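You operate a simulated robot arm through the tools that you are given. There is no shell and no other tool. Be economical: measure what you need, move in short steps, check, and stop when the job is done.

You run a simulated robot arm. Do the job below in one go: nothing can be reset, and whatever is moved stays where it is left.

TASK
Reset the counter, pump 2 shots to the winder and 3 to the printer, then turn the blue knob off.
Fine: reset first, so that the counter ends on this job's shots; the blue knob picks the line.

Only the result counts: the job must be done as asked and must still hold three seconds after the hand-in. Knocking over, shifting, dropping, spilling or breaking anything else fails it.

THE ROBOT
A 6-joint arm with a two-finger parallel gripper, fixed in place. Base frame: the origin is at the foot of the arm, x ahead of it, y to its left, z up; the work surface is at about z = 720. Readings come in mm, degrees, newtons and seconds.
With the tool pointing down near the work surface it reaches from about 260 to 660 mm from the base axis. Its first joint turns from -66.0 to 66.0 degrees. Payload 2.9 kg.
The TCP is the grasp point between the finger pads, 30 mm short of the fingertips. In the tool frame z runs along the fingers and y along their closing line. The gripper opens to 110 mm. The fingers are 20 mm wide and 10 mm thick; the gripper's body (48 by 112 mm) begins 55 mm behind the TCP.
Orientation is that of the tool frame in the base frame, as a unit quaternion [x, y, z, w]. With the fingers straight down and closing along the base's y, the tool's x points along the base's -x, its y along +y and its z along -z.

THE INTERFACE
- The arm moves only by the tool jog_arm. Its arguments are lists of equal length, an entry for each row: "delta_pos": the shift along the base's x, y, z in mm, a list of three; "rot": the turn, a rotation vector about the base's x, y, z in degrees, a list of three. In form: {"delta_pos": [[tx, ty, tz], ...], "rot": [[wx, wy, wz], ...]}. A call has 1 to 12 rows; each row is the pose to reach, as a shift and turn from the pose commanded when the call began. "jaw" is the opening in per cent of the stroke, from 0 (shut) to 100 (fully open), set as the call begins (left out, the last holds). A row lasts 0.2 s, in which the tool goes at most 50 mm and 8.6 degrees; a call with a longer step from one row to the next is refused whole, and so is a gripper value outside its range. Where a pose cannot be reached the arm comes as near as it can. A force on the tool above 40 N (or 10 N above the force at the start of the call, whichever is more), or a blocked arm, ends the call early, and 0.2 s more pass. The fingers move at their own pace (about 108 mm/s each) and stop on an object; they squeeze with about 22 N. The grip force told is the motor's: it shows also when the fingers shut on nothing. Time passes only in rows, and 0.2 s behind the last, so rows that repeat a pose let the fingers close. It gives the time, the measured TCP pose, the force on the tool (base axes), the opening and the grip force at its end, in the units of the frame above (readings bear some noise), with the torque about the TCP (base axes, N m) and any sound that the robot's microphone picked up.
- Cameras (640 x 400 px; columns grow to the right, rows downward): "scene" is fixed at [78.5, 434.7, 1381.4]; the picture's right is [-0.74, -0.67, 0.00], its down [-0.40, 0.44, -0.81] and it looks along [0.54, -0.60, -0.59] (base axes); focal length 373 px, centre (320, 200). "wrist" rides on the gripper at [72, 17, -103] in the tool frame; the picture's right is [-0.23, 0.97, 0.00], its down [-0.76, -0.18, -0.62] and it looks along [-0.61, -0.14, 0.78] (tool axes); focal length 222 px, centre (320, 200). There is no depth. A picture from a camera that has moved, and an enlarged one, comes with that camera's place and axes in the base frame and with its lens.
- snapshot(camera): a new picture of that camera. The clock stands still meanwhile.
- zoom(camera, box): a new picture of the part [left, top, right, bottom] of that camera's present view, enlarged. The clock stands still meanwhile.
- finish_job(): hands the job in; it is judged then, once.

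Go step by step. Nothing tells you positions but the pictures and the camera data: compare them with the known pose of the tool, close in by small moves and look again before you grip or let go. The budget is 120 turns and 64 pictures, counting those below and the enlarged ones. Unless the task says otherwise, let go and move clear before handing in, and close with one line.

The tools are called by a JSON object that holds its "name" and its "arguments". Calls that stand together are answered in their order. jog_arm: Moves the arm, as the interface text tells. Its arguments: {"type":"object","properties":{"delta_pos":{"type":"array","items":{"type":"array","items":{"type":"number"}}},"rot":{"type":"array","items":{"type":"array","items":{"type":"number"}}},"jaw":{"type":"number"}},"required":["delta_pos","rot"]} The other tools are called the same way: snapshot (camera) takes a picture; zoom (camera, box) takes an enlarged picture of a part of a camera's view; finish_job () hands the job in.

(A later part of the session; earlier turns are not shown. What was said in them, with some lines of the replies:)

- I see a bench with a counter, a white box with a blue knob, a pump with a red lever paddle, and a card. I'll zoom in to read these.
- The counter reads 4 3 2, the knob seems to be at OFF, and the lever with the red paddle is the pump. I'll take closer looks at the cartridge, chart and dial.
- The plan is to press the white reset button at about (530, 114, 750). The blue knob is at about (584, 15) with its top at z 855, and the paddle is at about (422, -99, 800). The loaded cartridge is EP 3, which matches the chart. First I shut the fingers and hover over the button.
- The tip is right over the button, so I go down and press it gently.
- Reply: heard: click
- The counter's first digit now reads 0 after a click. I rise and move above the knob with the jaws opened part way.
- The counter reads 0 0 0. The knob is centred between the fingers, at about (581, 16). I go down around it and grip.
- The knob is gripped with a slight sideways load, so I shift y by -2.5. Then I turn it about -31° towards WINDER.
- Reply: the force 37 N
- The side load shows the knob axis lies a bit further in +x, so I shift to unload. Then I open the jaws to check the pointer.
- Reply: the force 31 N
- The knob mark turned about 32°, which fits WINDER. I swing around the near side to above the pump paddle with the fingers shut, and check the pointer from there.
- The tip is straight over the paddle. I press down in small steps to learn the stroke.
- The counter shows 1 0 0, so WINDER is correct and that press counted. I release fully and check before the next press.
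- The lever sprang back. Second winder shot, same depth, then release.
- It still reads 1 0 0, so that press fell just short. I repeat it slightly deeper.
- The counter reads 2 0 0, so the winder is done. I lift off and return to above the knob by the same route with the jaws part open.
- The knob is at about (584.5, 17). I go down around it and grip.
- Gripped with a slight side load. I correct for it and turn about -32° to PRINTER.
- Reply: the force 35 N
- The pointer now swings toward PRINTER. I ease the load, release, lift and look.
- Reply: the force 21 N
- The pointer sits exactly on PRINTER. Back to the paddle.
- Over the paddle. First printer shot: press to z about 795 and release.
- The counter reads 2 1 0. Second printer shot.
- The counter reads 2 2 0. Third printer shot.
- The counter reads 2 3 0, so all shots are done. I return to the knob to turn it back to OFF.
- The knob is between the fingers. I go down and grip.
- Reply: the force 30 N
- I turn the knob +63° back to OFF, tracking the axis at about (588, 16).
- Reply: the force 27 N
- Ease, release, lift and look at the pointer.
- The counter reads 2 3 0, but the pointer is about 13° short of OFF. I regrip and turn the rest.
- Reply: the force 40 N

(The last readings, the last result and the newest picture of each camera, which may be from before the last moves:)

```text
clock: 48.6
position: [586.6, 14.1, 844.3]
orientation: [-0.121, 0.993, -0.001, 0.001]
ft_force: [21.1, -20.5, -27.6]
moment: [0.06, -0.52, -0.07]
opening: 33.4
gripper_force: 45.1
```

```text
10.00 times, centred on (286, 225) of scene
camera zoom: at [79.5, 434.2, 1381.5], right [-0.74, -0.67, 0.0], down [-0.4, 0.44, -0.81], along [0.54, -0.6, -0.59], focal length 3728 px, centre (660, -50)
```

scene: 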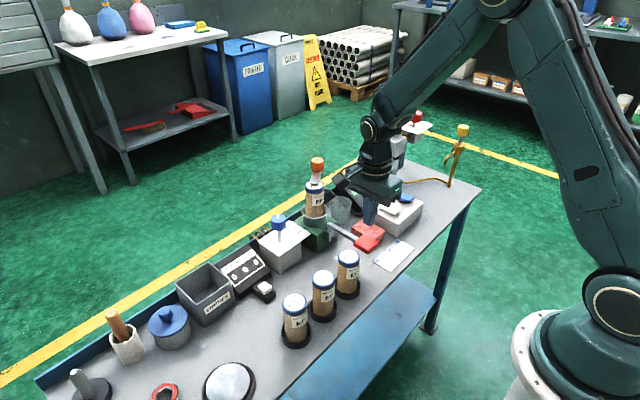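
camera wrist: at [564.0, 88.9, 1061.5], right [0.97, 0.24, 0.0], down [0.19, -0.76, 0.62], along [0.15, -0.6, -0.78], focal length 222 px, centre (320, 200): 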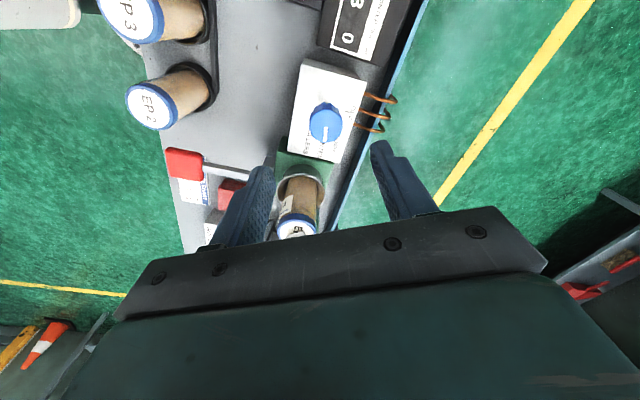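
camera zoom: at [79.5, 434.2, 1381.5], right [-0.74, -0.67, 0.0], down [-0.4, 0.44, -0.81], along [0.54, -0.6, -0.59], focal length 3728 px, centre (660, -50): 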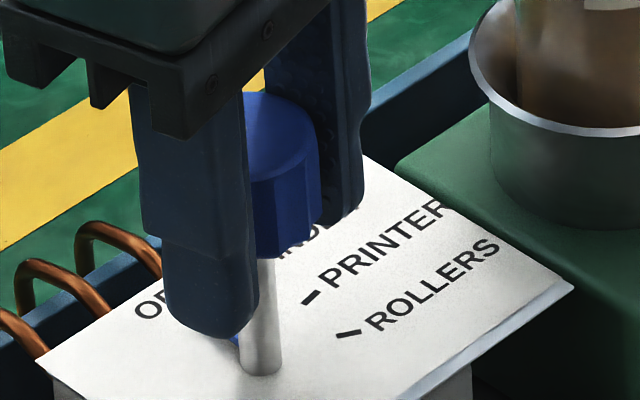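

Unload, release, lift and check.

{"name": "jog_arm", "arguments": {"delta_pos": [[1, -1.5, 0], [1, -1.5, 0]], "rot": [[0, 0, 0], [0, 0, 0]]}}

{"name": "jog_arm", "arguments": {"delta_pos": [[0, 0, 0], [0, 0, 0], [0, 0, 30], [0, 0, 75], [0, 0, 110]], "rot": [[0, 0, 0], [0, 0, 0], [0, 0, 0], [0, 0, 0], [0, 0, 0]], "jaw": 60}}

{"name": "zoom", "arguments": {"camera": "scene", "box": [254, 205, 318, 245]}}

```text
clock: 49.2
position: [585.5, 14.3, 843.3]
orientation: [-0.122, 0.993, 0.0, 0.0]
ft_force: [11.1, -16.1, -25.9]
moment: [0.06, -0.81, -0.08]
opening: 33.3
gripper_force: 45.2
```

```text
clock: 50.4
position: [584.6, 15.8, 951.8]
orientation: [-0.121, 0.993, 0.0, 0.001]
ft_force: [0.0, -0.6, 0.0]
moment: [0.0, -0.02, 0.01]
opening: 66.2
gripper_force: 0.2
```

```text
10.00 times, centred on (286, 225) of scene
camera zoom: at [78.5, 434.7, 1381.4], right [-0.74, -0.67, 0.0], down [-0.4, 0.44, -0.81], along [0.54, -0.6, -0.59], focal length 3728 px, centre (660, -50)
```

zoom: 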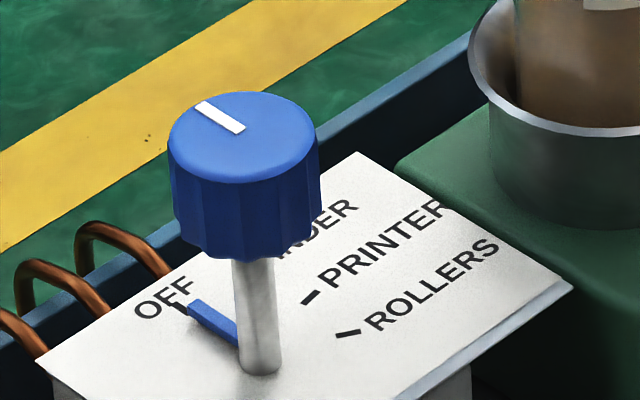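

The pointer is exactly where it was at the start, on OFF. I move further clear and take a last check of everything.

{"name": "jog_arm", "arguments": {"delta_pos": [[0, 0, 40], [-40, 0, 70], [-80, 0, 90], [-120, 0, 90]], "rot": [[0, 0, 0], [0, 0, 0], [0, 0, 0], [0, 0, 0]]}}

{"name": "snapshot", "arguments": {"camera": "scene"}}

{"name": "zoom", "arguments": {"camera": "scene", "box": [210, 200, 330, 310]}}

```text
clock: 51.4
position: [464.4, 15.4, 1042.4]
orientation: [-0.122, 0.993, 0.0, -0.001]
ft_force: [-0.6, 1.3, -0.6]
moment: [0.03, 0.0, -0.02]
opening: 65.9
gripper_force: 0.1
```

```text
25 pictures are left
```

scene: 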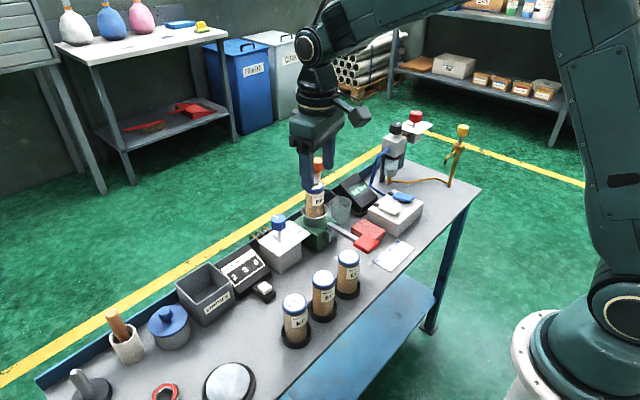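

```text
3.64 times, centred on (270, 255) of scene
camera zoom: at [78.5, 434.7, 1381.4], right [-0.74, -0.67, 0.0], down [-0.4, 0.44, -0.81], along [0.54, -0.6, -0.59], focal length 1356 px, centre (502, 0)
```

zoom: 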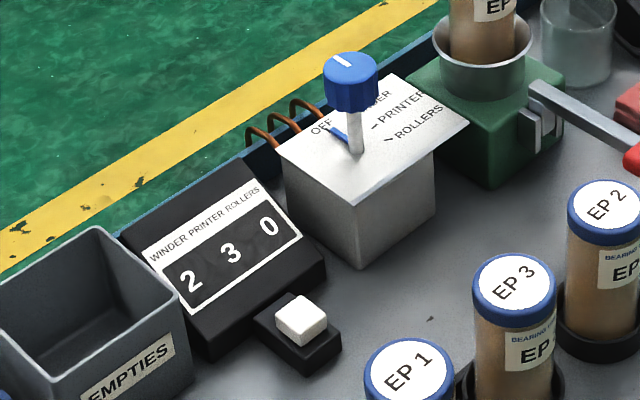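

The counter reads 2 3 0, the knob is on OFF, nothing else has moved and the arm is clear, so I hand in.

{"name": "finish_job", "arguments": {}}

```text
The job is handed in.
```

The job is done and handed in: I reset the counter, pumped 2 shots to the winder and 3 to the printer (counter reads 2 3 0), and turned the blue knob back to OFF.
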